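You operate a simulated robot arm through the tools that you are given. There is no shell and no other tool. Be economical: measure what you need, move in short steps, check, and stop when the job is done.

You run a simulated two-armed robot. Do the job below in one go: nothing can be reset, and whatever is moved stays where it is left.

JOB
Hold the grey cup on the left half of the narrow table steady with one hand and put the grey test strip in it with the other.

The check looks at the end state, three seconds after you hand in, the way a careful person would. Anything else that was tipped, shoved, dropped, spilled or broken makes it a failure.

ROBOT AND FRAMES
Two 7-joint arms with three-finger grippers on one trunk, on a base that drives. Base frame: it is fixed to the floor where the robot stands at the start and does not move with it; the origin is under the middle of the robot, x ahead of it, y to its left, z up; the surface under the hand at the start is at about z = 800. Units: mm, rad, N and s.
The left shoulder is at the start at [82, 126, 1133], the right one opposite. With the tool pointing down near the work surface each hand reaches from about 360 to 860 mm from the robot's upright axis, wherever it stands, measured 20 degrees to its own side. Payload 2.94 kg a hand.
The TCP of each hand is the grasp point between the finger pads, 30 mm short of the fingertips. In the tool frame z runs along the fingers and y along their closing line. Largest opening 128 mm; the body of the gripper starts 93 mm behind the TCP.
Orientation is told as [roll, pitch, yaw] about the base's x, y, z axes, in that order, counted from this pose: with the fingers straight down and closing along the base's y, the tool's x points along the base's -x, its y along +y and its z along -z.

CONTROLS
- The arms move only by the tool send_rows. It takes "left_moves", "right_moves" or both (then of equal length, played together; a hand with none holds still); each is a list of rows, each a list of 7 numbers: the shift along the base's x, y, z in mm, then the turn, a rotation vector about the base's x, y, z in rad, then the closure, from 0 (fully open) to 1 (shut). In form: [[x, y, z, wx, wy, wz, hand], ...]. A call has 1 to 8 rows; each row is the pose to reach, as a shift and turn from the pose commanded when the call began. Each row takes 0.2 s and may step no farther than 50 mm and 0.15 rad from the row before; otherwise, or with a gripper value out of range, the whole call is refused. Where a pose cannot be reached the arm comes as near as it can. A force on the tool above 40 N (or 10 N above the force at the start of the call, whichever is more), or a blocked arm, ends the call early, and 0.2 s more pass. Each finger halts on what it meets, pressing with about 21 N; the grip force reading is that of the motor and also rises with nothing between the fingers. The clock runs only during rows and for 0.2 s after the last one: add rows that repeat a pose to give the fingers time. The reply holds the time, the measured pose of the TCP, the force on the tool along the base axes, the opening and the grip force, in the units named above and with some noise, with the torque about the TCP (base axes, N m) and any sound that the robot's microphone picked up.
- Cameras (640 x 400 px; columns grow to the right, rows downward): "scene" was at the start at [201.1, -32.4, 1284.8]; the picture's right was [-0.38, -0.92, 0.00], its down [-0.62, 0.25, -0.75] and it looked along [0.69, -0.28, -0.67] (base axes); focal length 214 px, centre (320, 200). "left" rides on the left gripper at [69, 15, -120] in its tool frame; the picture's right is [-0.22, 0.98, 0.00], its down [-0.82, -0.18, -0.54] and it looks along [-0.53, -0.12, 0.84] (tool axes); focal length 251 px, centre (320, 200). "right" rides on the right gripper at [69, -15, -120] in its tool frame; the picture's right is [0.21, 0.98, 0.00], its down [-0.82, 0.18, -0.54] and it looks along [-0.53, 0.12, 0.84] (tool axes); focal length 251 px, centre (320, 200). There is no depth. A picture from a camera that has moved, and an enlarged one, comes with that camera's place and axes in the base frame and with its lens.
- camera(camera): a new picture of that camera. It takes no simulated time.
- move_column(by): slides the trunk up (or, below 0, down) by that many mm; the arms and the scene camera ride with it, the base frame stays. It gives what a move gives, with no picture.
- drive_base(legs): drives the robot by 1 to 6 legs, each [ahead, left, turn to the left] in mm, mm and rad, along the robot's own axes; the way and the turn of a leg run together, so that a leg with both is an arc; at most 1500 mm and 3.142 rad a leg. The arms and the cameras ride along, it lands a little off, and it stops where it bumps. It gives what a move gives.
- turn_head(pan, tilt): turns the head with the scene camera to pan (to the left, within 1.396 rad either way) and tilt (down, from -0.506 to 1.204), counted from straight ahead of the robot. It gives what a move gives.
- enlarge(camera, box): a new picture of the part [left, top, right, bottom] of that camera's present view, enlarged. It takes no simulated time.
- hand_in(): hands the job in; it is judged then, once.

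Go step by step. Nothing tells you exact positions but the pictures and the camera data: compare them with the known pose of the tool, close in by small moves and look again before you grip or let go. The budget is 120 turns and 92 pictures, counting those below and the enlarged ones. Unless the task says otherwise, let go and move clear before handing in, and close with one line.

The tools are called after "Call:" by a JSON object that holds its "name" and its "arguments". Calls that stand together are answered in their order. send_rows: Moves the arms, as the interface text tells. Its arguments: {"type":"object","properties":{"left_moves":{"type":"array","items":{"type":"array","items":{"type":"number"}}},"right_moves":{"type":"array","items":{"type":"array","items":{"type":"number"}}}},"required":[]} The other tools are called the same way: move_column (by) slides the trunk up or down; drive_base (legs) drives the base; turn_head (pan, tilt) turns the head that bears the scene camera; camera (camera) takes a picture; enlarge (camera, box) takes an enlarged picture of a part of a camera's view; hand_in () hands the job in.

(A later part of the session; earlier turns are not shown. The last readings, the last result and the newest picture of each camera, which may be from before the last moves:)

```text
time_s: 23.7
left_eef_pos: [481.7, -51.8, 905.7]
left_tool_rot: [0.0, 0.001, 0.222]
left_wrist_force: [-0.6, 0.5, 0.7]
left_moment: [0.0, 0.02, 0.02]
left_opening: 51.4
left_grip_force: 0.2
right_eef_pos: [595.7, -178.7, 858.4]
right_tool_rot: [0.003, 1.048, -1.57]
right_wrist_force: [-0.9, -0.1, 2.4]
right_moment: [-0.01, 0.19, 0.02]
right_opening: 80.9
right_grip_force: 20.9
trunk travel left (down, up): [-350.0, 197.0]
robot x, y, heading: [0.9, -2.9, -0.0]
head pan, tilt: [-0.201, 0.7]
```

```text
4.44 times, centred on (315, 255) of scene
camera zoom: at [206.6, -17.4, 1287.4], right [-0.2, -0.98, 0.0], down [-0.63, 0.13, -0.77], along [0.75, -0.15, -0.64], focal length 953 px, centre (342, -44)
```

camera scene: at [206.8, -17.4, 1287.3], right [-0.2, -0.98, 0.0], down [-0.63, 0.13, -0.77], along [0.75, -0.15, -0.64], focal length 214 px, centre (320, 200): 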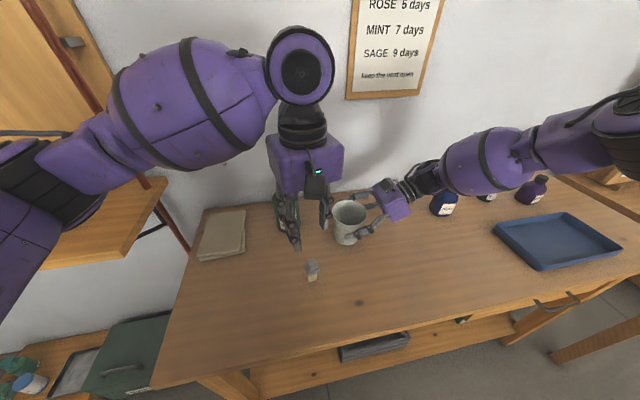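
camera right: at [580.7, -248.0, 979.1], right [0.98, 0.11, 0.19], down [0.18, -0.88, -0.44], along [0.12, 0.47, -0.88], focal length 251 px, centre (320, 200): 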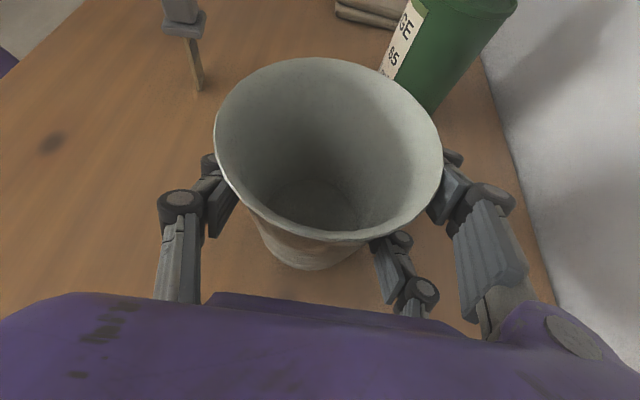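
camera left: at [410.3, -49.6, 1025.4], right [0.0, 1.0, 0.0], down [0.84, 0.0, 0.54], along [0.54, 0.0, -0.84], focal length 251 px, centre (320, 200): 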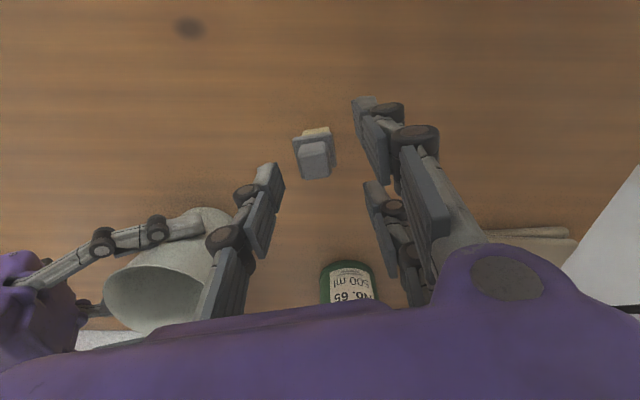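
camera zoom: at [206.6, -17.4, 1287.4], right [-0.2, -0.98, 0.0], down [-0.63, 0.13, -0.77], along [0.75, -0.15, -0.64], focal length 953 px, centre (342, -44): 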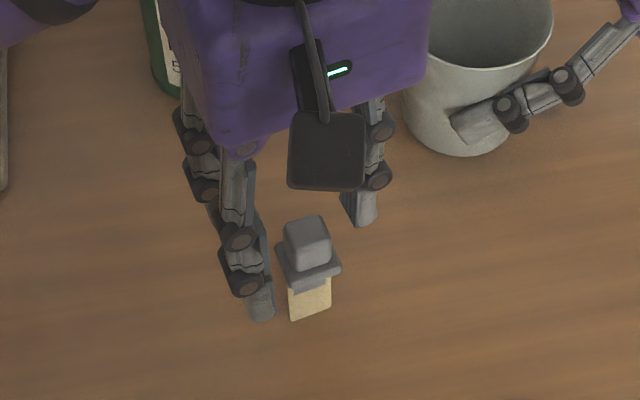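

Alignment is within a few mm. I lower 12 mm so tips overlap the knob, above the collar.

Call:
{"name": "send_rows", "arguments": {"left_moves": [[-2, -1, -6, 0, 0, 0, 0.6], [-2, -1, -12, 0, 0, 0, 0.6], [-2, -1, -12, 0, 0, 0, 0.6]]}}

Call:
{"name": "enlarge", "arguments": {"camera": "left", "box": [230, 90, 430, 240]}}

Call:
{"name": "enlarge", "arguments": {"camera": "scene", "box": [280, 225, 350, 285]}}

Call:
{"name": "camera", "arguments": {"camera": "right"}}

```text
time_s: 24.5
left_eef_pos: [479.1, -52.5, 892.4]
left_tool_rot: [-0.001, -0.002, 0.222]
left_wrist_force: [-0.4, 0.0, 0.1]
left_moment: [0.0, 0.01, -0.02]
left_opening: 51.1
left_grip_force: 0.0
right_eef_pos: [595.7, -178.7, 859.7]
right_tool_rot: [0.002, 1.048, -1.57]
right_wrist_force: [-1.4, -1.0, 1.5]
right_moment: [-0.02, 0.18, 0.03]
right_opening: 81.0
right_grip_force: 21.1
trunk travel left (down, up): [-350.0, 197.0]
robot x, y, heading: [-0.7, -3.5, -0.002]
head pan, tilt: [-0.201, 0.7]
```

```text
2.67 times, centred on (330, 165) of left
camera zoom: at [408.2, -51.1, 1012.6], right [-0.01, 1.0, 0.0], down [0.84, 0.0, 0.54], along [0.54, 0.0, -0.84], focal length 670 px, centre (293, 293)
```

zoom: 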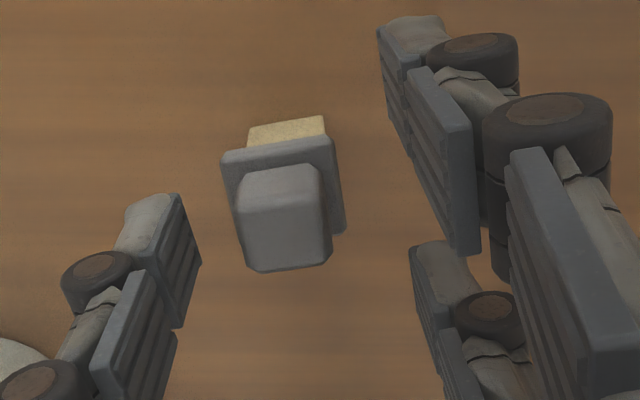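

```text
6.67 times, centred on (315, 255) of scene
camera zoom: at [206.7, -17.4, 1287.4], right [-0.2, -0.98, 0.0], down [-0.63, 0.13, -0.77], along [0.75, -0.15, -0.64], focal length 1430 px, centre (353, -167)
```

zoom: 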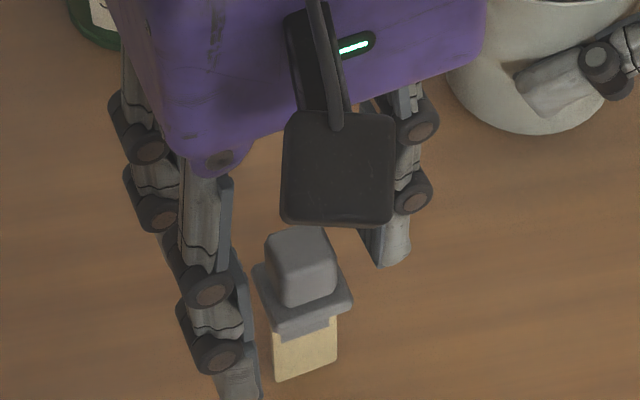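

```text
51 pictures are left
camera right: at [580.6, -247.9, 979.1], right [0.98, 0.11, 0.19], down [0.18, -0.88, -0.44], along [0.12, 0.47, -0.88], focal length 251 px, centre (320, 200)
```

right: 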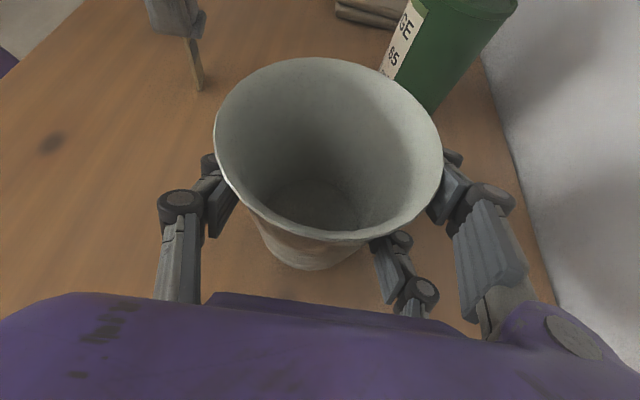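

Cross-checking the left-camera views puts the knob top nearer z≈864 and x≈483, so the tips barely reach it. I lower another 9 mm and shift 3 mm in x.

Call:
{"name": "send_rows", "arguments": {"left_moves": [[3, 0, -3, 0, 0, 0, 0.6], [3, 0, -6, 0, 0, 0, 0.6], [3, 0, -9, 0, 0, 0, 0.6], [3, 0, -9, 0, 0, 0, 0.6]]}}

Call:
{"name": "enlarge", "arguments": {"camera": "left", "box": [230, 90, 430, 240]}}

Call:
{"name": "enlarge", "arguments": {"camera": "scene", "box": [280, 225, 350, 285]}}

```text
time_s: 25.5
left_eef_pos: [481.1, -53.1, 883.2]
left_tool_rot: [-0.001, -0.001, 0.221]
left_wrist_force: [-0.1, 0.0, 1.4]
left_moment: [-0.01, 0.0, -0.01]
left_opening: 51.2
left_grip_force: 0.1
right_eef_pos: [596.0, -178.4, 858.2]
right_tool_rot: [0.003, 1.048, -1.569]
right_wrist_force: [-0.5, -0.2, 0.5]
right_moment: [-0.03, 0.17, -0.04]
right_opening: 81.1
right_grip_force: 20.9
trunk travel left (down, up): [-350.0, 197.0]
robot x, y, heading: [-0.3, 1.5, -0.004]
head pan, tilt: [-0.201, 0.7]
```

```text
2.67 times, centred on (330, 165) of left
camera zoom: at [410.6, -51.5, 1004.1], right [-0.01, 1.0, 0.0], down [0.84, 0.0, 0.54], along [0.54, 0.0, -0.84], focal length 670 px, centre (293, 293)
```

zoom: 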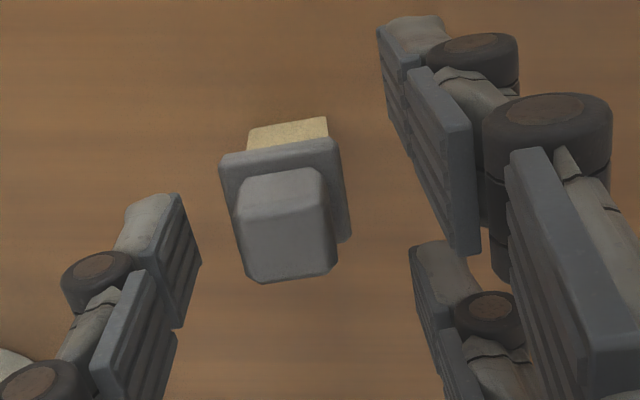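

```text
6.67 times, centred on (315, 255) of scene
camera zoom: at [206.7, -17.4, 1287.4], right [-0.2, -0.98, 0.0], down [-0.63, 0.13, -0.77], along [0.75, -0.15, -0.64], focal length 1430 px, centre (353, -167)
```

zoom: 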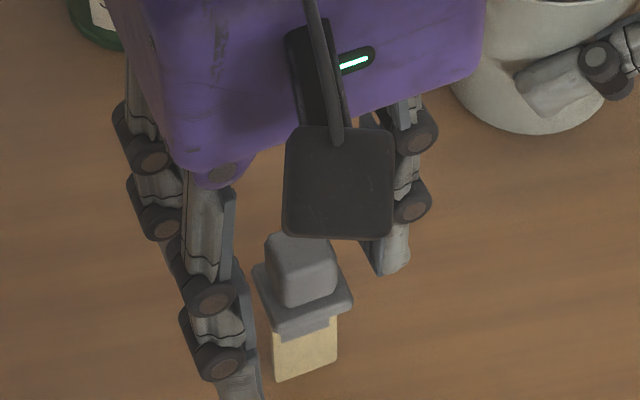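

Knob and fingers align (knob ≈ z 850–868, tips at 853). I close slowly toward the knob width, watching for a stall.

Call:
{"name": "send_rows", "arguments": {"left_moves": [[0, 0, 0, 0, 0, 0, 0.7], [0, 0, 0, 0, 0, 0, 0.78], [0, 0, 0, 0, 0, 0, 0.81], [0, 0, 0, 0, 0, 0, 0.81]]}}

Call:
{"name": "enlarge", "arguments": {"camera": "left", "box": [230, 90, 430, 240]}}

Call:
{"name": "enlarge", "arguments": {"camera": "scene", "box": [280, 225, 350, 285]}}

```text
time_s: 26.5
left_eef_pos: [481.1, -53.5, 884.8]
left_tool_rot: [0.0, 0.0, 0.221]
left_wrist_force: [0.1, -0.7, -0.3]
left_moment: [-0.01, 0.02, 0.0]
left_opening: 24.3
left_grip_force: 0.0
right_eef_pos: [596.0, -179.3, 858.9]
right_tool_rot: [0.002, 1.048, -1.57]
right_wrist_force: [-1.5, -0.5, 0.3]
right_moment: [-0.04, 0.12, 0.01]
right_opening: 81.0
right_grip_force: 20.8
trunk travel left (down, up): [-350.0, 197.0]
robot x, y, heading: [2.0, -2.4, -0.0]
head pan, tilt: [-0.201, 0.7]
```

```text
2.67 times, centred on (330, 165) of left
camera zoom: at [410.5, -51.5, 1003.9], right [-0.01, 1.0, 0.0], down [0.84, 0.0, 0.54], along [0.54, 0.0, -0.84], focal length 670 px, centre (293, 293)
```

zoom: 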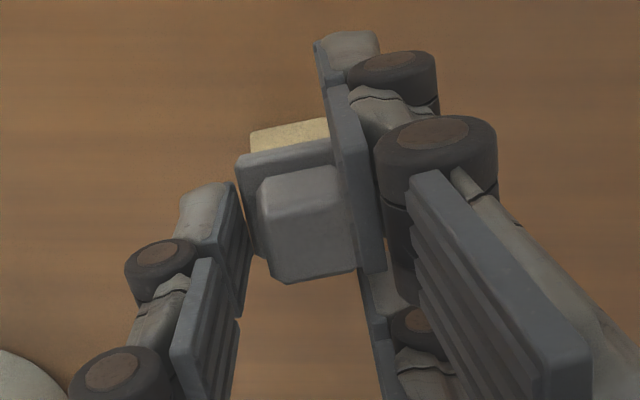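

```text
6.67 times, centred on (315, 255) of scene
camera zoom: at [206.7, -17.4, 1287.3], right [-0.2, -0.98, 0.0], down [-0.63, 0.13, -0.77], along [0.75, -0.15, -0.64], focal length 1430 px, centre (353, -167)
```

zoom: 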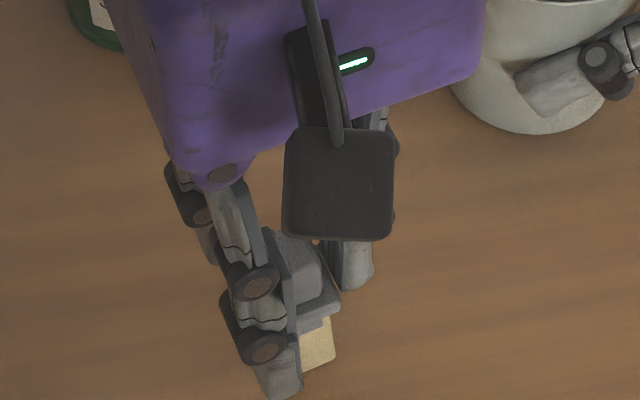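

The knob was nudged a few mm to +y and is now centred between the digits. I keep closing gently to see if it stalls near 19 mm.

Call:
{"name": "send_rows", "arguments": {"left_moves": [[0, 0, 0, 0, 0, 0, 0.83], [0, 0, 0, 0, 0, 0, 0.85], [0, 0, 0, 0, 0, 0, 0.86], [0, 0, 0, 0, 0, 0, 0.86]]}}

Call:
{"name": "enlarge", "arguments": {"camera": "left", "box": [230, 90, 430, 240]}}

```text
time_s: 27.5
left_eef_pos: [481.8, -53.0, 884.4]
left_tool_rot: [0.0, -0.001, 0.223]
left_wrist_force: [-0.5, -0.3, -0.1]
left_moment: [0.01, -0.01, 0.0]
left_opening: 17.8
left_grip_force: 0.2
right_eef_pos: [595.4, -178.8, 858.3]
right_tool_rot: [0.002, 1.05, -1.569]
right_wrist_force: [-0.6, 0.4, 1.1]
right_moment: [-0.03, 0.1, 0.02]
right_opening: 81.2
right_grip_force: 21.0
trunk travel left (down, up): [-350.0, 197.0]
robot x, y, heading: [0.3, -2.9, 0.004]
head pan, tilt: [-0.201, 0.7]
```

```text
2.67 times, centred on (330, 165) of left
camera zoom: at [410.6, -51.5, 1004.1], right [-0.01, 1.0, 0.0], down [0.84, 0.0, 0.54], along [0.54, 0.0, -0.84], focal length 670 px, centre (293, 293)
```

zoom: 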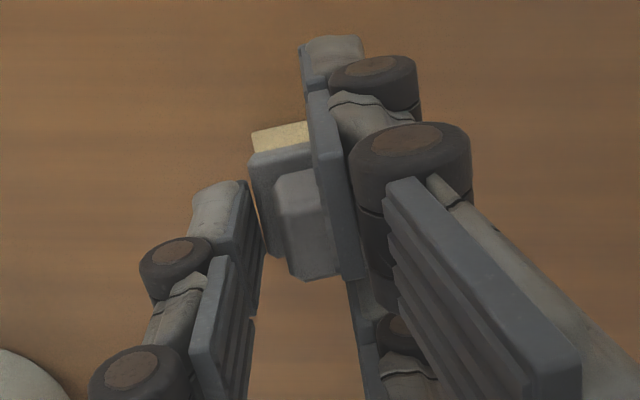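

The digits didn't stall: knob and collar slip into the 32 mm gap between the paired fingers, so a top grasp won't hold. I'll open, rise clear, and check the strip still stands.

Call:
{"name": "send_rows", "arguments": {"left_moves": [[0, 0, 0, 0, 0, 0, 0.83], [0, 0, 0, 0, 0, 0, 0.78], [0, 0, 0, 0, 0, 0, 0.7], [0, 0, 0, 0, 0, 0, 0.55], [0, 0, 0, 0, 0, 0, 0.55]]}}

Call:
{"name": "send_rows", "arguments": {"left_moves": [[0, 0, 15, 0, 0, 0, 0.55], [0, 0, 40, 0, 0, 0, 0.55], [0, 20, 80, 0, 0, 0, 0.4], [0, 60, 120, 0, 0, 0, 0.2], [0, 100, 120, 0, 0, 0, 0], [0, 130, 120, 0, 0, 0, 0]]}}

Call:
{"name": "enlarge", "arguments": {"camera": "scene", "box": [280, 225, 350, 285]}}

Call:
{"name": "camera", "arguments": {"camera": "right"}}

```text
time_s: 28.7
left_eef_pos: [481.0, -53.4, 883.1]
left_tool_rot: [0.0, 0.0, 0.221]
left_wrist_force: [-0.7, -0.8, -0.8]
left_moment: [0.03, -0.03, -0.01]
left_opening: 57.8
left_grip_force: 0.1
right_eef_pos: [595.9, -179.9, 858.7]
right_tool_rot: [0.002, 1.048, -1.569]
right_wrist_force: [0.6, 0.2, 1.2]
right_moment: [0.01, 0.12, 0.03]
right_opening: 80.7
right_grip_force: 21.3
trunk travel left (down, up): [-350.0, 197.0]
robot x, y, heading: [-0.2, -0.6, 0.0]
head pan, tilt: [-0.201, 0.7]
```

```text
refused: row 4 steps farther than a row can; nothing moved
```

```text
6.67 times, centred on (315, 255) of scene
camera zoom: at [206.7, -17.4, 1287.3], right [-0.2, -0.98, 0.0], down [-0.63, 0.13, -0.77], along [0.75, -0.15, -0.64], focal length 1430 px, centre (353, -167)
```

zoom: 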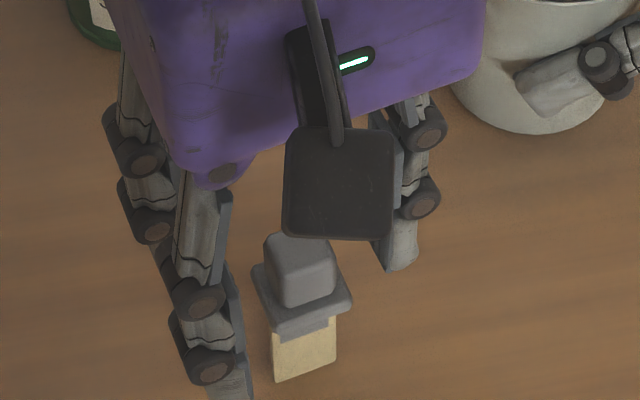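

```text
44 pictures are left
camera right: at [580.7, -248.0, 979.1], right [0.98, 0.11, 0.19], down [0.18, -0.88, -0.44], along [0.12, 0.47, -0.88], focal length 251 px, centre (320, 200)
```

right: 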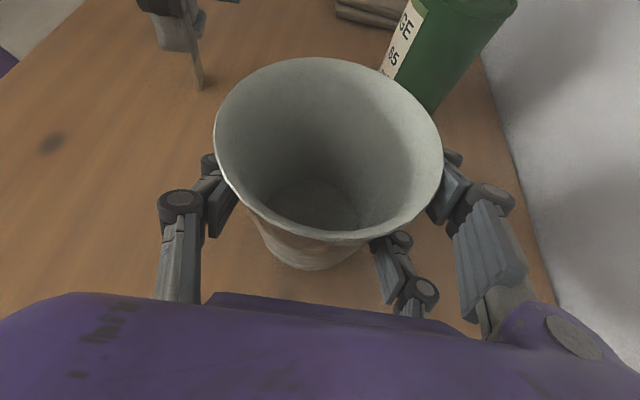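

The strip is upright and unmoved. New plan: hold it from its left side with the hand tilted ~70°, paired fingers one on the knob, one on the blade, thumb on the collar. First raise and move left.

Call:
{"name": "send_rows", "arguments": {"left_moves": [[0, 0, 15, 0, 0, 0, 0.55], [0, 0, 45, 0, 0, 0, 0.55], [0, 20, 85, 0, 0, 0, 0.55], [0, 50, 120, 0, 0, 0, 0.55], [0, 95, 130, 0, 0, 0, 0.55], [0, 140, 130, 0, 0, 0, 0.55], [0, 180, 130, 0, 0, 0, 0.55]]}}

Call:
{"name": "send_rows", "arguments": {"left_moves": [[0, 0, 0, 0, 0, 0.15, 0.55], [0, 0, 0, 0, 0, 0.3, 0.55], [0, 0, 0, 0, 0, 0.45, 0.55], [0, 0, 0, 0, 0, 0.6, 0.55], [0, 0, 0, 0, 0, 0.75, 0.55], [0, 0, 0, 0, 0, 0.9, 0.55], [0, 0, 0, 0, 0, 1.05, 0.55], [0, 0, 0, 0, 0, 1.2, 0.55]]}}

Call:
{"name": "send_rows", "arguments": {"left_moves": [[0, 0, 0, 0, 0, 0.125, 0.55], [0, 0, 0, 0, 0, 0.25, 0.55], [0, 0, 0, 0, 0, 0.37, 0.55]]}}

```text
time_s: 30.3
left_eef_pos: [480.6, 130.3, 1015.3]
left_tool_rot: [-0.002, -0.001, 0.219]
left_wrist_force: [0.3, 0.8, 0.1]
left_moment: [-0.04, -0.01, -0.01]
left_opening: 57.5
left_grip_force: 0.1
right_eef_pos: [596.0, -178.1, 858.6]
right_tool_rot: [0.002, 1.048, -1.57]
right_wrist_force: [-1.0, 1.2, 0.7]
right_moment: [0.05, 0.12, -0.05]
right_opening: 80.8
right_grip_force: 20.9
trunk travel left (down, up): [-350.0, 197.0]
robot x, y, heading: [-2.1, 3.7, -0.003]
head pan, tilt: [-0.201, 0.7]
```

```text
time_s: 32.1
left_eef_pos: [480.8, 127.8, 1015.0]
left_tool_rot: [0.0, 0.0, 1.424]
left_wrist_force: [-0.3, 0.0, -0.5]
left_moment: [0.02, 0.0, 0.02]
left_opening: 57.7
left_grip_force: 0.0
right_eef_pos: [596.8, -178.6, 858.9]
right_tool_rot: [0.002, 1.049, -1.568]
right_wrist_force: [-0.3, 1.0, 2.3]
right_moment: [0.05, 0.13, -0.02]
right_opening: 80.9
right_grip_force: 21.2
trunk travel left (down, up): [-350.0, 197.0]
robot x, y, heading: [0.1, -2.1, -0.001]
head pan, tilt: [-0.201, 0.7]
```

```text
time_s: 32.9
left_eef_pos: [478.9, 118.7, 1012.0]
left_tool_rot: [0.002, -0.009, 1.714]
left_wrist_force: [0.3, 0.2, 0.2]
left_moment: [0.01, 0.03, 0.0]
left_opening: 57.6
left_grip_force: 0.0
left hand out of reach, approached as far as the arm can: row 3
right_eef_pos: [596.6, -180.0, 858.3]
right_tool_rot: [0.002, 1.05, -1.57]
right_wrist_force: [-3.0, -2.0, 3.9]
right_moment: [-0.05, 0.33, 0.05]
right_opening: 80.8
right_grip_force: 21.5
trunk travel left (down, up): [-350.0, 197.0]
robot x, y, heading: [0.6, -2.8, -0.002]
head pan, tilt: [-0.201, 0.7]
```

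Yaw reached its limit near 1.7. I back off to about 1.64 and start tilting toward the strip.

Call:
{"name": "send_rows", "arguments": {"left_moves": [[0, 0, 0, 0, 0, -0.15, 0.55], [0, 0, 0, 0, 0, -0.15, 0.55]]}}

Call:
{"name": "send_rows", "arguments": {"left_moves": [[0, 0, 0, -0.15, -0.01, 0, 0.55], [0, 0, 0, -0.3, -0.02, 0, 0.55], [0, 0, 0, -0.45, -0.03, 0, 0.55], [0, 0, 0, -0.6, -0.04, 0, 0.55], [0, 0, 0, -0.75, -0.05, 0, 0.55], [0, 0, 0, -0.9, -0.06, 0, 0.55], [0, 0, 0, -1.04, -0.07, 0, 0.55], [0, 0, 0, -1.18, -0.08, 0, 0.55]]}}

Call:
{"name": "camera", "arguments": {"camera": "left"}}

Call:
{"name": "camera", "arguments": {"camera": "scene"}}

```text
time_s: 33.5
left_eef_pos: [478.6, 119.9, 1012.0]
left_tool_rot: [0.003, -0.014, 1.562]
left_wrist_force: [0.3, 0.4, 0.7]
left_moment: [-0.04, 0.0, 0.05]
left_opening: 57.5
left_grip_force: 0.1
right_eef_pos: [596.6, -178.1, 859.7]
right_tool_rot: [0.002, 1.048, -1.569]
right_wrist_force: [-0.1, 0.2, 1.0]
right_moment: [0.02, 0.08, 0.02]
right_opening: 80.6
right_grip_force: 21.2
trunk travel left (down, up): [-350.0, 197.0]
robot x, y, heading: [-1.3, -2.4, 0.001]
head pan, tilt: [-0.201, 0.7]
```

```text
time_s: 35.3
left_eef_pos: [479.0, 120.1, 1013.2]
left_tool_rot: [-0.177, 1.165, 1.441]
left_wrist_force: [-0.1, -0.7, 0.1]
left_moment: [0.01, -0.02, 0.01]
left_opening: 57.6
left_grip_force: 0.0
right_eef_pos: [596.9, -178.6, 858.9]
right_tool_rot: [0.003, 1.05, -1.57]
right_wrist_force: [0.2, 0.7, 2.1]
right_moment: [0.05, 0.05, -0.05]
right_opening: 80.9
right_grip_force: 20.9
trunk travel left (down, up): [-350.0, 197.0]
robot x, y, heading: [-3.3, 0.9, 0.001]
head pan, tilt: [-0.201, 0.7]
```

```text
43 pictures are left
camera left: at [453.8, 205.1, 1121.7], right [-0.96, 0.05, -0.27], down [0.19, 0.83, -0.53], along [0.19, -0.56, -0.8], focal length 251 px, centre (320, 200)
```

left: 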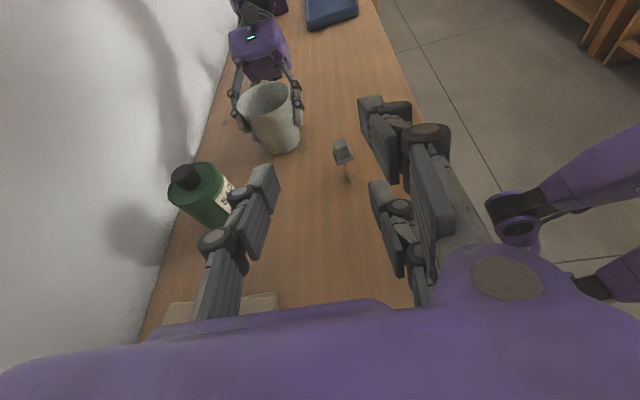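

```text
42 pictures are left
camera scene: at [206.7, -16.9, 1287.4], right [-0.2, -0.98, 0.0], down [-0.63, 0.13, -0.77], along [0.75, -0.15, -0.64], focal length 214 px, centre (320, 200)
```

scene: 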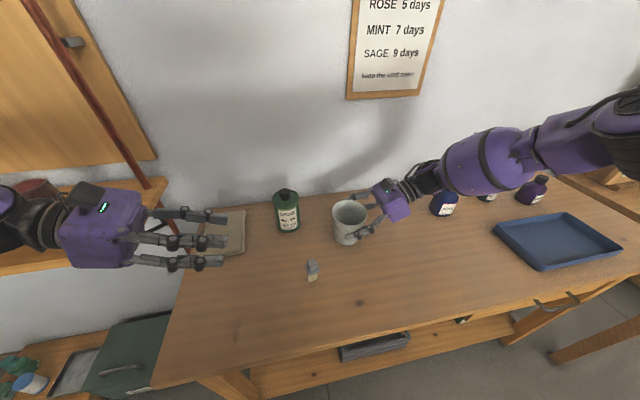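

The tilted pose (about 67°) works. I level the closing axis, yaw a little more, and come down to a pre-approach point left of the strip.

Call:
{"name": "send_rows", "arguments": {"left_moves": [[0, -5, -25, 0, 0.03, 0.05, 0.55], [0, -10, -50, 0, 0.05, 0.1, 0.55], [0, -20, -75, 0, 0.07, 0.15, 0.55], [1, -35, -100, 0, 0.07, 0.15, 0.55], [1, -45, -113, 0, 0.07, 0.15, 0.55], [1, -45, -113, 0, 0.07, 0.15, 0.55]]}}

Call:
{"name": "camera", "arguments": {"camera": "left"}}

Call:
{"name": "camera", "arguments": {"camera": "scene"}}

```text
time_s: 36.7
left_eef_pos: [481.2, 74.8, 899.5]
left_tool_rot: [0.0, 1.163, 1.756]
left_wrist_force: [0.2, 0.6, 0.0]
left_moment: [0.05, -0.02, 0.0]
left_opening: 57.4
left_grip_force: 0.0
right_eef_pos: [595.8, -178.2, 858.8]
right_tool_rot: [0.0, 1.05, -1.569]
right_wrist_force: [0.1, -0.7, 2.8]
right_moment: [-0.05, 0.18, 0.02]
right_opening: 80.9
right_grip_force: 21.0
trunk travel left (down, up): [-350.0, 197.0]
robot x, y, heading: [-3.7, 1.3, 0.002]
head pan, tilt: [-0.201, 0.7]
```

```text
41 pictures are left
camera left: at [450.7, 153.7, 1011.1], right [-0.98, -0.1, -0.2], down [0.03, 0.84, -0.54], along [0.22, -0.53, -0.82], focal length 251 px, centre (320, 200)
```

left: 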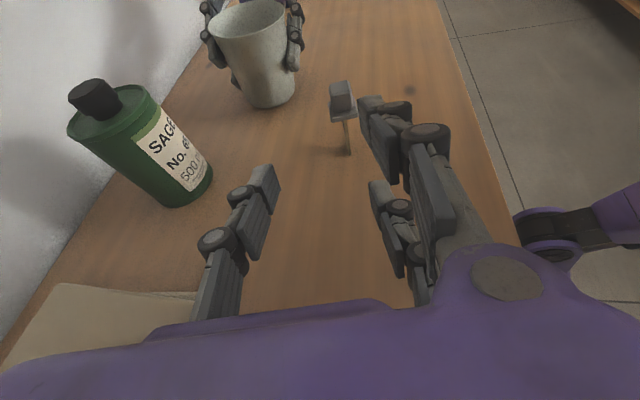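

```text
40 pictures are left
camera scene: at [206.7, -17.4, 1287.4], right [-0.2, -0.98, 0.0], down [-0.63, 0.13, -0.77], along [0.75, -0.15, -0.64], focal length 214 px, centre (320, 200)
```

scene: 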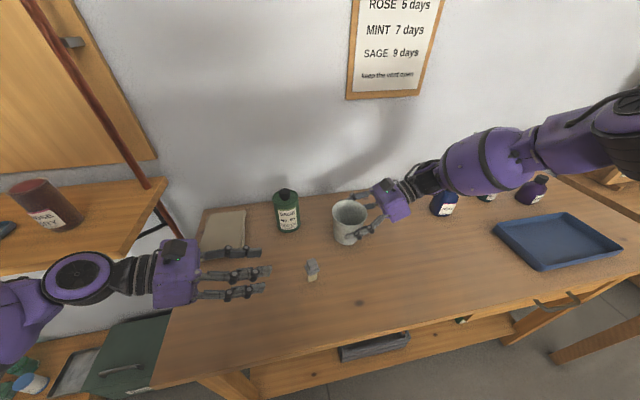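

Orientation is clean now. I zoom in on the strip to measure its heights.

Call:
{"name": "enlarge", "arguments": {"camera": "left", "box": [300, 60, 400, 170]}}

```text
3.64 times, centred on (350, 115) of left
camera zoom: at [450.7, 153.7, 1011.1], right [-0.98, -0.1, -0.2], down [0.03, 0.84, -0.54], along [0.22, -0.53, -0.82], focal length 914 px, centre (211, 509)
```

zoom: 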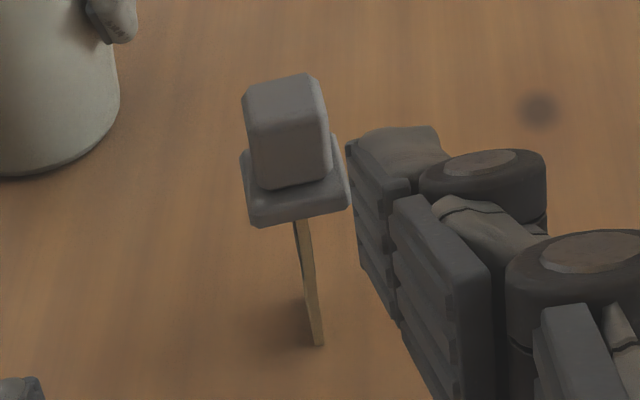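

Clear side view: blade 800–852, collar 852–860, knob to ~879, strip near x 479, y -54. I'll put the hand so thumb meets the collar, upper finger the knob, lower finger the blade. First down to approach height and part way in.

Call:
{"name": "send_rows", "arguments": {"left_moves": [[-1, -5, -20, 0, 0, 0, 0.55], [-2, -10, -40, 0, 0, 0, 0.55], [-2, -20, -46.5, 0, 0, 0, 0.55], [-2, -45, -46.5, 0, 0, 0, 0.55], [-2, -70, -46.5, 0, 0, 0, 0.55], [-2, -70, -46.5, 0, 0, 0, 0.55]]}}

Call:
{"name": "camera", "arguments": {"camera": "left"}}

Call:
{"name": "enlarge", "arguments": {"camera": "scene", "box": [240, 220, 360, 310]}}

```text
time_s: 38.1
left_eef_pos: [479.9, 4.3, 853.5]
left_tool_rot: [0.004, 1.163, 1.757]
left_wrist_force: [0.4, -0.1, 0.1]
left_moment: [-0.02, -0.01, -0.02]
left_opening: 57.6
left_grip_force: 0.1
right_eef_pos: [595.2, -178.5, 858.5]
right_tool_rot: [0.001, 1.048, -1.571]
right_wrist_force: [-0.9, 1.0, 2.4]
right_moment: [0.02, 0.15, -0.04]
right_opening: 80.9
right_grip_force: 21.0
trunk travel left (down, up): [-350.0, 197.0]
robot x, y, heading: [-1.1, -2.1, -0.004]
head pan, tilt: [-0.201, 0.7]
```

```text
38 pictures are left
camera left: at [449.2, 84.9, 965.3], right [-0.98, -0.1, -0.2], down [0.03, 0.84, -0.54], along [0.22, -0.53, -0.82], focal length 251 px, centre (320, 200)
```

left: 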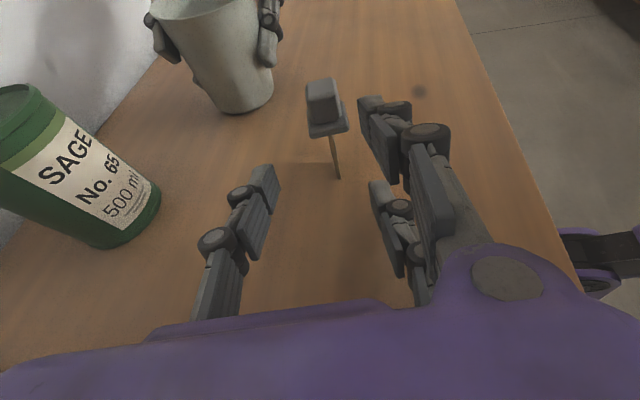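

```text
4.44 times, centred on (300, 265) of scene
camera zoom: at [206.6, -17.3, 1287.4], right [-0.2, -0.98, 0.0], down [-0.63, 0.13, -0.77], along [0.75, -0.15, -0.64], focal length 953 px, centre (409, -89)
```

zoom: 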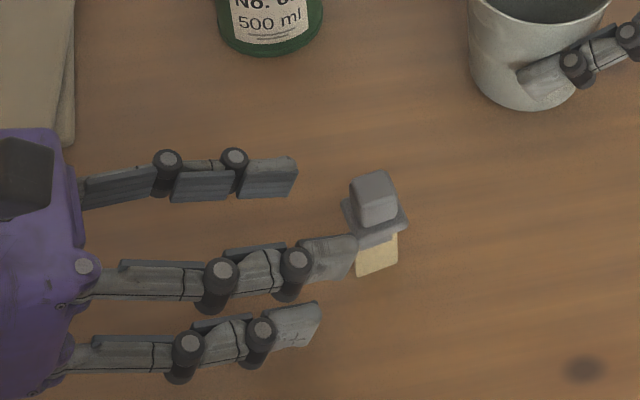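

Alignment looks good; I advance the rest of the way, checking once before closing.

Call:
{"name": "send_rows", "arguments": {"left_moves": [[-0.5, -15, 0, 0, 0, 0, 0.55], [-0.5, -30, 0, 0, 0, 0, 0.55], [-0.5, -40, 0, 0, 0, 0, 0.55], [-0.5, -47, 0, 0, 0, 0, 0.55], [-0.5, -47, 0, 0, 0, 0, 0.55]]}}

Call:
{"name": "camera", "arguments": {"camera": "left"}}

Call:
{"name": "enlarge", "arguments": {"camera": "scene", "box": [270, 230, 360, 300]}}

```text
time_s: 39.3
left_eef_pos: [478.5, -41.5, 853.3]
left_tool_rot: [0.0, 1.164, 1.756]
left_wrist_force: [-0.8, 0.6, 0.0]
left_moment: [-0.03, -0.03, 0.01]
left_opening: 57.4
left_grip_force: 0.1
right_eef_pos: [595.5, -178.7, 859.7]
right_tool_rot: [0.001, 1.047, -1.57]
right_wrist_force: [-0.1, 0.6, 1.9]
right_moment: [-0.01, 0.12, -0.01]
right_opening: 81.0
right_grip_force: 21.2
trunk travel left (down, up): [-350.0, 197.0]
robot x, y, heading: [-1.1, -4.2, -0.001]
head pan, tilt: [-0.201, 0.7]
```

```text
36 pictures are left
camera left: at [448.6, 37.9, 964.5], right [-0.98, -0.1, -0.2], down [0.03, 0.84, -0.54], along [0.22, -0.53, -0.82], focal length 251 px, centre (320, 200)
```

left: 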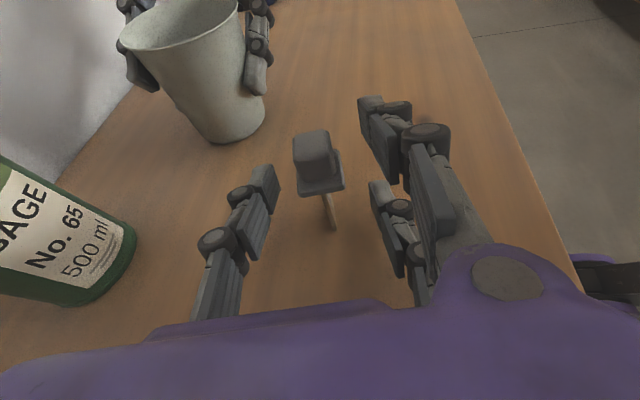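

```text
5.71 times, centred on (315, 265) of scene
camera zoom: at [206.7, -17.3, 1287.4], right [-0.2, -0.98, 0.0], down [-0.63, 0.13, -0.77], along [0.75, -0.15, -0.64], focal length 1226 px, centre (349, -171)
```

zoom: 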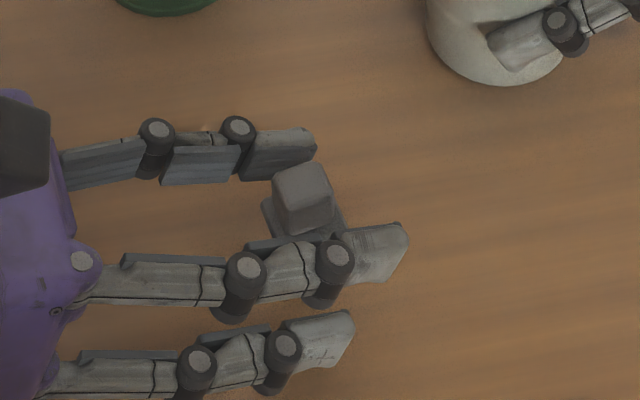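

The strip sits centrally between the digits. I close gradually.

Call:
{"name": "send_rows", "arguments": {"left_moves": [[0, 0, 0, 0, 0, 0, 0.65], [0, 0, 0, 0, 0, 0, 0.75], [0, 0, 0, 0, 0, 0, 0.8], [0, 0, 0, 0, 0, 0, 0.82], [0, 0, 0, 0, 0, 0, 0.82]]}}

Call:
{"name": "enlarge", "arguments": {"camera": "left", "box": [220, 80, 440, 260]}}

Call:
{"name": "enlarge", "arguments": {"camera": "scene", "box": [270, 230, 360, 300]}}

```text
time_s: 40.5
left_eef_pos: [477.9, -41.1, 853.4]
left_tool_rot: [0.0, 1.161, 1.756]
left_wrist_force: [0.3, 0.2, 0.4]
left_moment: [0.01, 0.05, 0.0]
left_opening: 24.2
left_grip_force: 0.2
right_eef_pos: [595.3, -177.7, 858.8]
right_tool_rot: [0.002, 1.048, -1.569]
right_wrist_force: [-1.4, -0.3, 1.4]
right_moment: [-0.01, 0.12, -0.01]
right_opening: 80.8
right_grip_force: 20.9
trunk travel left (down, up): [-350.0, 197.0]
robot x, y, heading: [-3.9, 1.1, 0.003]
head pan, tilt: [-0.201, 0.7]
```

```text
2.22 times, centred on (330, 170) of left
camera zoom: at [448.5, 37.9, 964.4], right [-0.98, -0.1, -0.2], down [0.03, 0.84, -0.54], along [0.22, -0.53, -0.82], focal length 559 px, centre (298, 267)
```

zoom: 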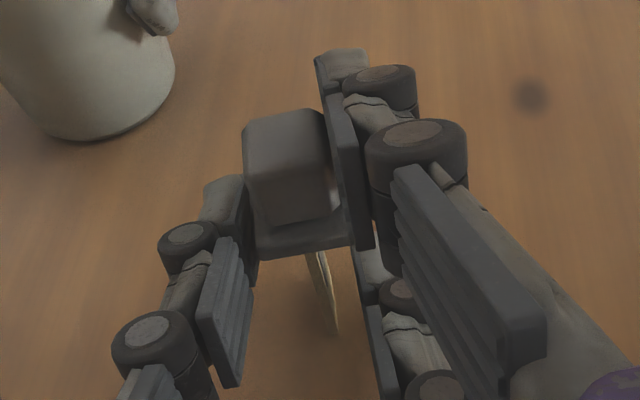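

```text
5.71 times, centred on (315, 265) of scene
camera zoom: at [206.7, -17.4, 1287.4], right [-0.2, -0.98, 0.0], down [-0.63, 0.13, -0.77], along [0.75, -0.15, -0.64], focal length 1226 px, centre (349, -171)
```

zoom: 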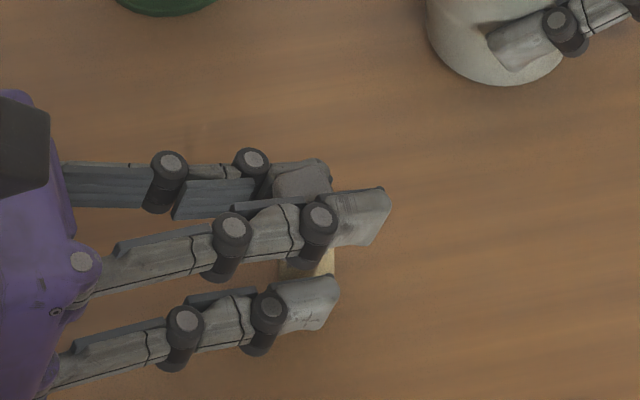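

Thumb is at the collar, upper finger near the knob. Continue closing in steps.

Call:
{"name": "send_rows", "arguments": {"left_moves": [[0, 0, 0, 0, 0, 0, 0.84], [0, 0, 0, 0, 0, 0, 0.86], [0, 0, 0, 0, 0, 0, 0.87], [0, 0, 0, 0, 0, 0, 0.87]]}}

Call:
{"name": "enlarge", "arguments": {"camera": "left", "box": [220, 80, 440, 260]}}

```text
time_s: 41.5
left_eef_pos: [478.4, -41.7, 853.1]
left_tool_rot: [0.001, 1.163, 1.755]
left_wrist_force: [0.3, -1.1, 0.0]
left_moment: [-0.03, 0.0, 0.01]
left_opening: 21.5
left_grip_force: 21.1
right_eef_pos: [595.5, -178.8, 857.9]
right_tool_rot: [0.002, 1.05, -1.568]
right_wrist_force: [-0.2, 0.9, 1.2]
right_moment: [0.01, 0.14, 0.02]
right_opening: 80.8
right_grip_force: 21.1
trunk travel left (down, up): [-350.0, 197.0]
robot x, y, heading: [0.5, 1.2, 0.003]
head pan, tilt: [-0.201, 0.7]
```

```text
2.22 times, centred on (330, 170) of left
camera zoom: at [448.6, 37.9, 964.5], right [-0.98, -0.1, -0.2], down [0.03, 0.84, -0.54], along [0.22, -0.53, -0.82], focal length 559 px, centre (298, 267)
```

zoom: 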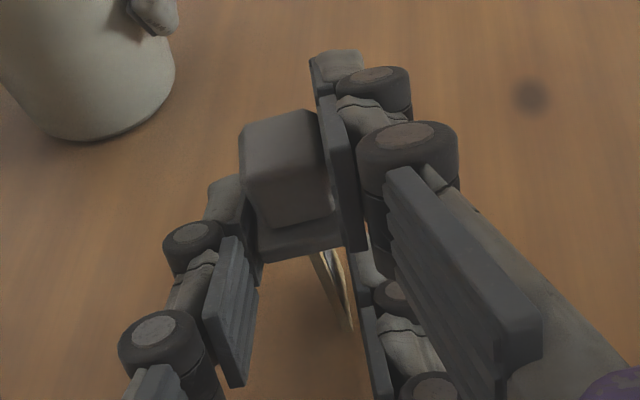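

Stalled at 21.5 mm with 21 N — it's held. Lift slowly.

Call:
{"name": "send_rows", "arguments": {"left_moves": [[0, 0, 0, 0, 0, 0, 0.9], [0, 0, 8, 0, 0, 0, 0.9], [0, 0, 20, 0, 0, 0, 0.9], [0, 0, 35, 0, 0, 0, 0.9], [0, 0, 50, 0, 0, 0, 0.9], [0, 0, 50, 0, 0, 0, 0.9]]}}

Call:
{"name": "camera", "arguments": {"camera": "left"}}

Call:
{"name": "enlarge", "arguments": {"camera": "scene", "box": [250, 190, 380, 290]}}

```text
time_s: 42.9
left_eef_pos: [477.5, -41.9, 903.3]
left_tool_rot: [0.001, 1.163, 1.756]
left_wrist_force: [-0.8, -0.1, -0.9]
left_moment: [0.02, -0.01, 0.02]
left_opening: 20.1
left_grip_force: 20.9
right_eef_pos: [596.7, -179.2, 859.4]
right_tool_rot: [0.002, 1.049, -1.569]
right_wrist_force: [0.1, -0.8, 2.3]
right_moment: [-0.02, 0.12, -0.01]
right_opening: 80.7
right_grip_force: 20.7
trunk travel left (down, up): [-350.0, 197.0]
robot x, y, heading: [0.1, -1.4, -0.004]
head pan, tilt: [-0.201, 0.7]
```

```text
31 pictures are left
camera left: at [447.0, 37.7, 1015.1], right [-0.98, -0.1, -0.2], down [0.03, 0.84, -0.54], along [0.22, -0.53, -0.82], focal length 251 px, centre (320, 200)
```

left: 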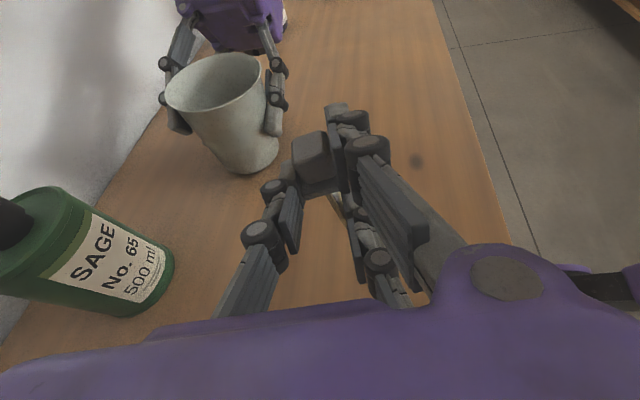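

```text
4.00 times, centred on (315, 240) of scene
camera zoom: at [206.7, -17.4, 1287.3], right [-0.2, -0.98, 0.0], down [-0.63, 0.13, -0.77], along [0.75, -0.15, -0.64], focal length 858 px, centre (340, 40)
```

zoom: 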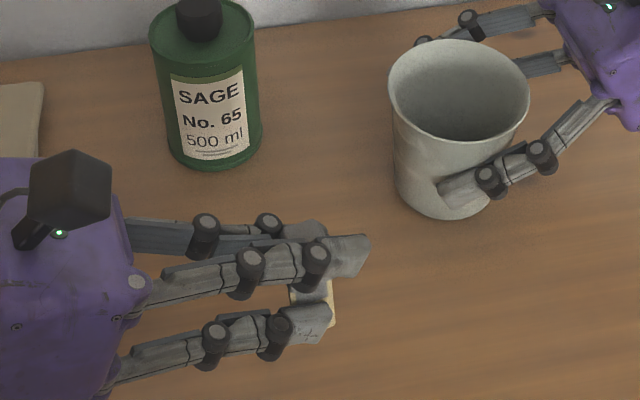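

The strip is held. I lift to z≈1010 and try turning the hand's approach direction further toward +x to stay away from the right hand and the bottle.

Call:
{"name": "send_rows", "arguments": {"left_moves": [[0, 0, 25, 0, 0, 0, 0.9], [0, 0, 50, 0, 0, 0, 0.9], [0, 0, 80, 0, 0, 0, 0.9], [0, 0, 105, 0, 0, 0.1, 0.9], [0, 0, 105, 0, 0, 0.2, 0.9], [0, 0, 105, 0, 0, 0.3, 0.9], [0, 0, 105, 0, 0, 0.4, 0.9]]}}

```text
time_s: 44.5
left_eef_pos: [490.7, -45.0, 1005.9]
left_tool_rot: [0.003, 1.162, 2.159]
left_wrist_force: [0.7, -0.3, -0.4]
left_moment: [-0.01, 0.01, 0.02]
left_opening: 20.1
left_grip_force: 20.5
left hand out of reach, approached as far as the arm can: row 7
right_eef_pos: [594.5, -178.9, 858.8]
right_tool_rot: [0.002, 1.051, -1.569]
right_wrist_force: [0.3, -1.0, 2.7]
right_moment: [-0.05, 0.14, 0.03]
right_opening: 80.6
right_grip_force: 20.6
trunk travel left (down, up): [-350.0, 197.0]
robot x, y, heading: [2.3, 0.7, 0.002]
head pan, tilt: [-0.201, 0.7]
```

Yaw 2.16 is nearly reached. Now move over the cup at that height while lessening the tilt to ~45°.

Call:
{"name": "send_rows", "arguments": {"left_moves": [[14, -18, 2, 0, 0, 0, 0.9], [28, -36, 4, 0.05, 0.035, 0, 0.9], [42, -54, 4, 0.11, 0.075, 0, 0.9], [56, -72, 4, 0.17, 0.115, 0, 0.9], [70, -90, 4, 0.22, 0.15, 0, 0.9], [84, -108, 4, 0.27, 0.18, 0, 0.9], [99, -126, 4, 0.32, 0.214, 0, 0.9], [99, -126, 4, 0.32, 0.214, 0, 0.9]]}}

Call:
{"name": "camera", "arguments": {"camera": "left"}}

Call:
{"name": "camera", "arguments": {"camera": "scene"}}

Call:
{"name": "camera", "arguments": {"camera": "right"}}

```text
time_s: 46.3
left_eef_pos: [588.0, -168.0, 1012.1]
left_tool_rot: [0.002, 0.777, 2.16]
left_wrist_force: [-0.2, 0.4, -0.8]
left_moment: [-0.02, 0.0, 0.0]
left_opening: 20.2
left_grip_force: 20.9
right_eef_pos: [595.3, -177.2, 858.0]
right_tool_rot: [0.004, 1.048, -1.568]
right_wrist_force: [-0.1, 0.5, -1.9]
right_moment: [0.02, 0.0, 0.0]
right_opening: 80.8
right_grip_force: 21.0
trunk travel left (down, up): [-350.0, 197.0]
robot x, y, heading: [-3.1, 0.5, -0.002]
head pan, tilt: [-0.201, 0.7]
```

```text
29 pictures are left
camera left: at [556.5, -147.5, 1145.6], right [-0.9, -0.41, -0.15], down [-0.38, 0.9, -0.19], along [0.21, -0.11, -0.97], focal length 251 px, centre (320, 200)
```

left: 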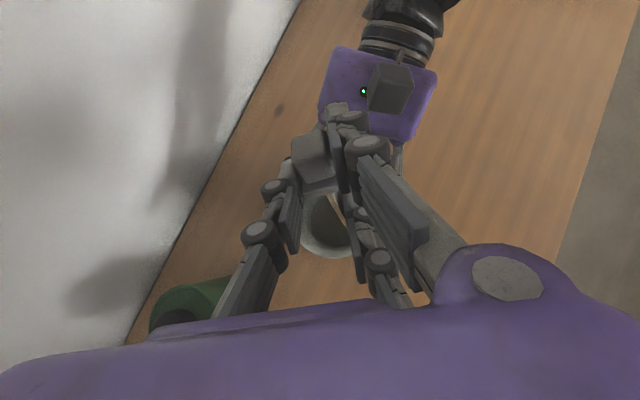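

```text
28 pictures are left
camera scene: at [206.5, -16.8, 1287.4], right [-0.2, -0.98, 0.0], down [-0.63, 0.13, -0.77], along [0.75, -0.15, -0.64], focal length 214 px, centre (320, 200)
```

scene: 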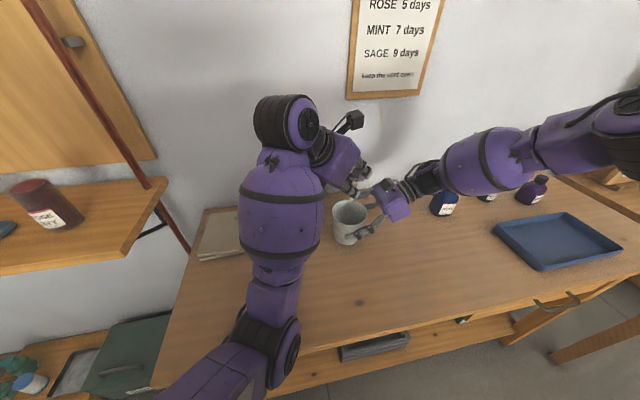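

```text
27 pictures are left
camera right: at [580.4, -247.5, 979.2], right [0.98, 0.11, 0.19], down [0.18, -0.88, -0.44], along [0.12, 0.47, -0.88], focal length 251 px, centre (320, 200)
```

right: 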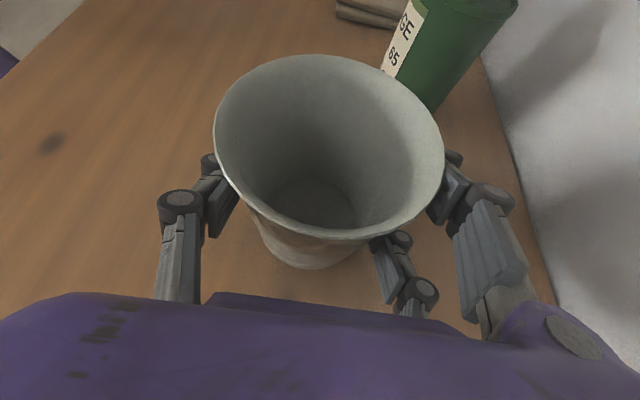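

The strip is over the cup mouth. I lower 50 mm and look from the right camera and from the scene.

Call:
{"name": "send_rows", "arguments": {"left_moves": [[0.5, -0.5, -12, 0, 0, 0, 0.9], [1, -1, -25, 0, 0, 0, 0.9], [1.5, -2, -38, 0, 0, 0, 0.9], [1.5, -2.5, -50, 0, 0, 0, 0.9], [1.5, -2.5, -50, 0, 0, 0, 0.9]]}}

Call:
{"name": "camera", "arguments": {"camera": "right"}}

Call:
{"name": "enlarge", "arguments": {"camera": "scene", "box": [300, 120, 430, 250]}}

```text
time_s: 47.5
left_eef_pos: [592.6, -173.5, 959.3]
left_tool_rot: [0.005, 0.777, 2.158]
left_wrist_force: [1.1, -0.1, -0.2]
left_moment: [-0.05, -0.01, 0.0]
left_opening: 20.4
left_grip_force: 21.0
right_eef_pos: [596.6, -178.5, 858.5]
right_tool_rot: [0.002, 1.048, -1.568]
right_wrist_force: [-1.3, 0.8, -0.9]
right_moment: [-0.03, 0.0, -0.02]
right_opening: 80.9
right_grip_force: 21.3
trunk travel left (down, up): [-350.0, 197.0]
robot x, y, heading: [-2.3, 0.1, -0.001]
head pan, tilt: [-0.201, 0.7]
```

```text
26 pictures are left
camera right: at [581.0, -247.9, 978.9], right [0.98, 0.11, 0.19], down [0.18, -0.88, -0.44], along [0.12, 0.47, -0.88], focal length 251 px, centre (320, 200)
```

right: 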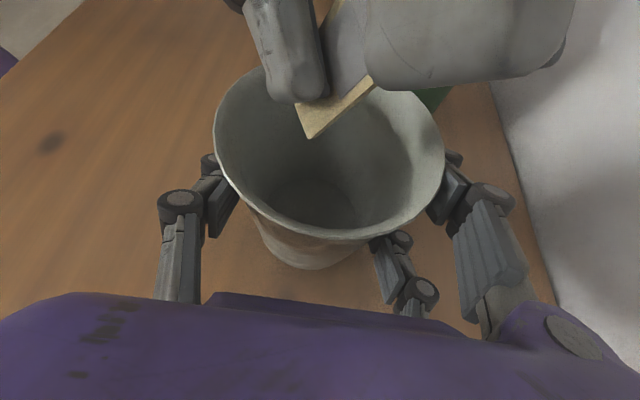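

```text
3.08 times, centred on (365, 185) of scene
camera zoom: at [207.1, -17.4, 1287.3], right [-0.2, -0.98, 0.0], down [-0.63, 0.13, -0.76], along [0.75, -0.15, -0.64], focal length 660 px, centre (182, 246)
```

zoom: 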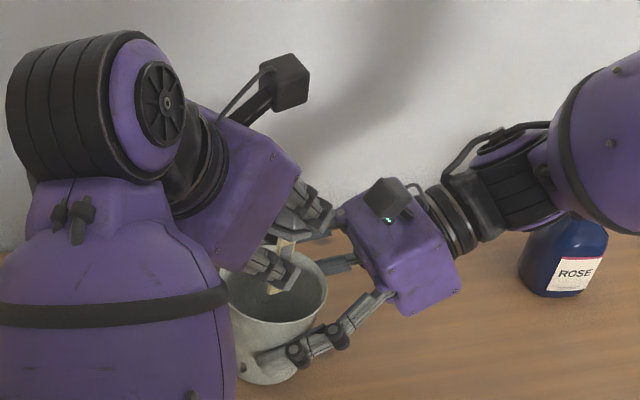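

The blade tip hangs right over the cup's mouth. I lower another 30 mm gently.

Call:
{"name": "send_rows", "arguments": {"left_moves": [[0, 0, -8, 0, 0, 0, 0.9], [-1, 0, -16, 0, 0, 0, 0.9], [-1, 0, -24, 0, 0, 0, 0.9], [-1, 0, -30, 0, 0, 0, 0.9], [-1, 0, -30, 0, 0, 0, 0.9]]}}

Call:
{"name": "camera", "arguments": {"camera": "right"}}

Call:
{"name": "camera", "arguments": {"camera": "left"}}

Call:
{"name": "enlarge", "arguments": {"camera": "scene", "box": [310, 170, 410, 250]}}

```text
time_s: 48.7
left_eef_pos: [591.3, -173.8, 929.0]
left_tool_rot: [0.0, 0.777, 2.159]
left_wrist_force: [0.5, 0.8, 0.1]
left_moment: [0.0, -0.03, 0.0]
left_opening: 20.4
left_grip_force: 20.8
right_eef_pos: [597.3, -179.1, 857.5]
right_tool_rot: [0.002, 1.048, -1.568]
right_wrist_force: [-0.1, 0.8, -1.2]
right_moment: [-0.03, 0.01, -0.02]
right_opening: 81.0
right_grip_force: 21.5
trunk travel left (down, up): [-350.0, 197.0]
robot x, y, heading: [0.9, -1.4, -0.004]
head pan, tilt: [-0.201, 0.7]
```

```text
24 pictures are left
camera right: at [580.9, -248.0, 978.9], right [0.98, 0.11, 0.19], down [0.18, -0.88, -0.44], along [0.12, 0.47, -0.88], focal length 251 px, centre (320, 200)
```

right: 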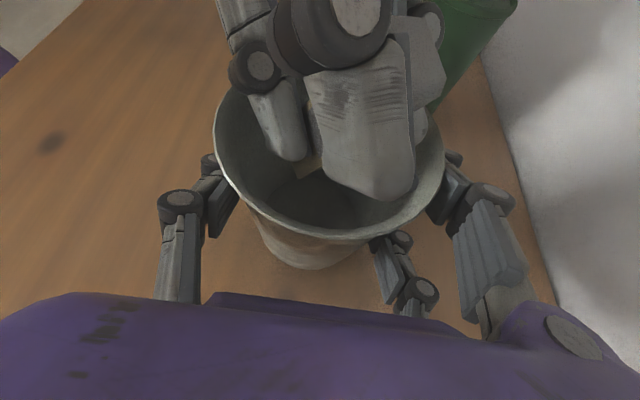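

```text
23 pictures are left
camera left: at [559.5, -151.3, 1064.1], right [-0.9, -0.41, -0.15], down [-0.38, 0.9, -0.19], along [0.21, -0.11, -0.97], focal length 251 px, centre (320, 200)
```

left: 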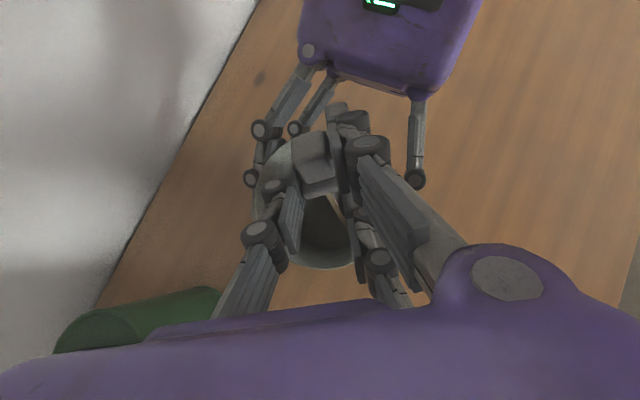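

```text
5.00 times, centred on (360, 210) of scene
camera zoom: at [207.0, -17.5, 1287.3], right [-0.2, -0.98, 0.0], down [-0.63, 0.13, -0.76], along [0.75, -0.15, -0.64], focal length 1072 px, centre (120, 150)
```

zoom: 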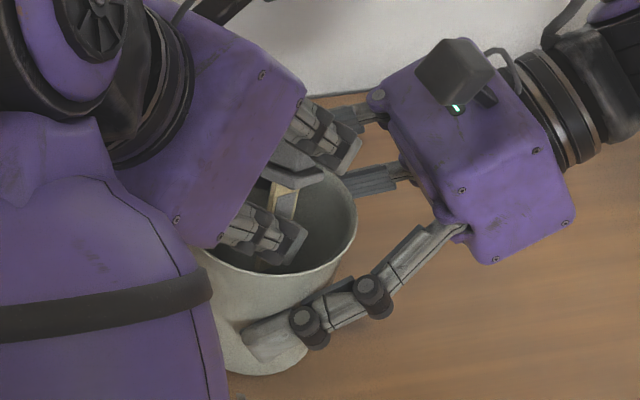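

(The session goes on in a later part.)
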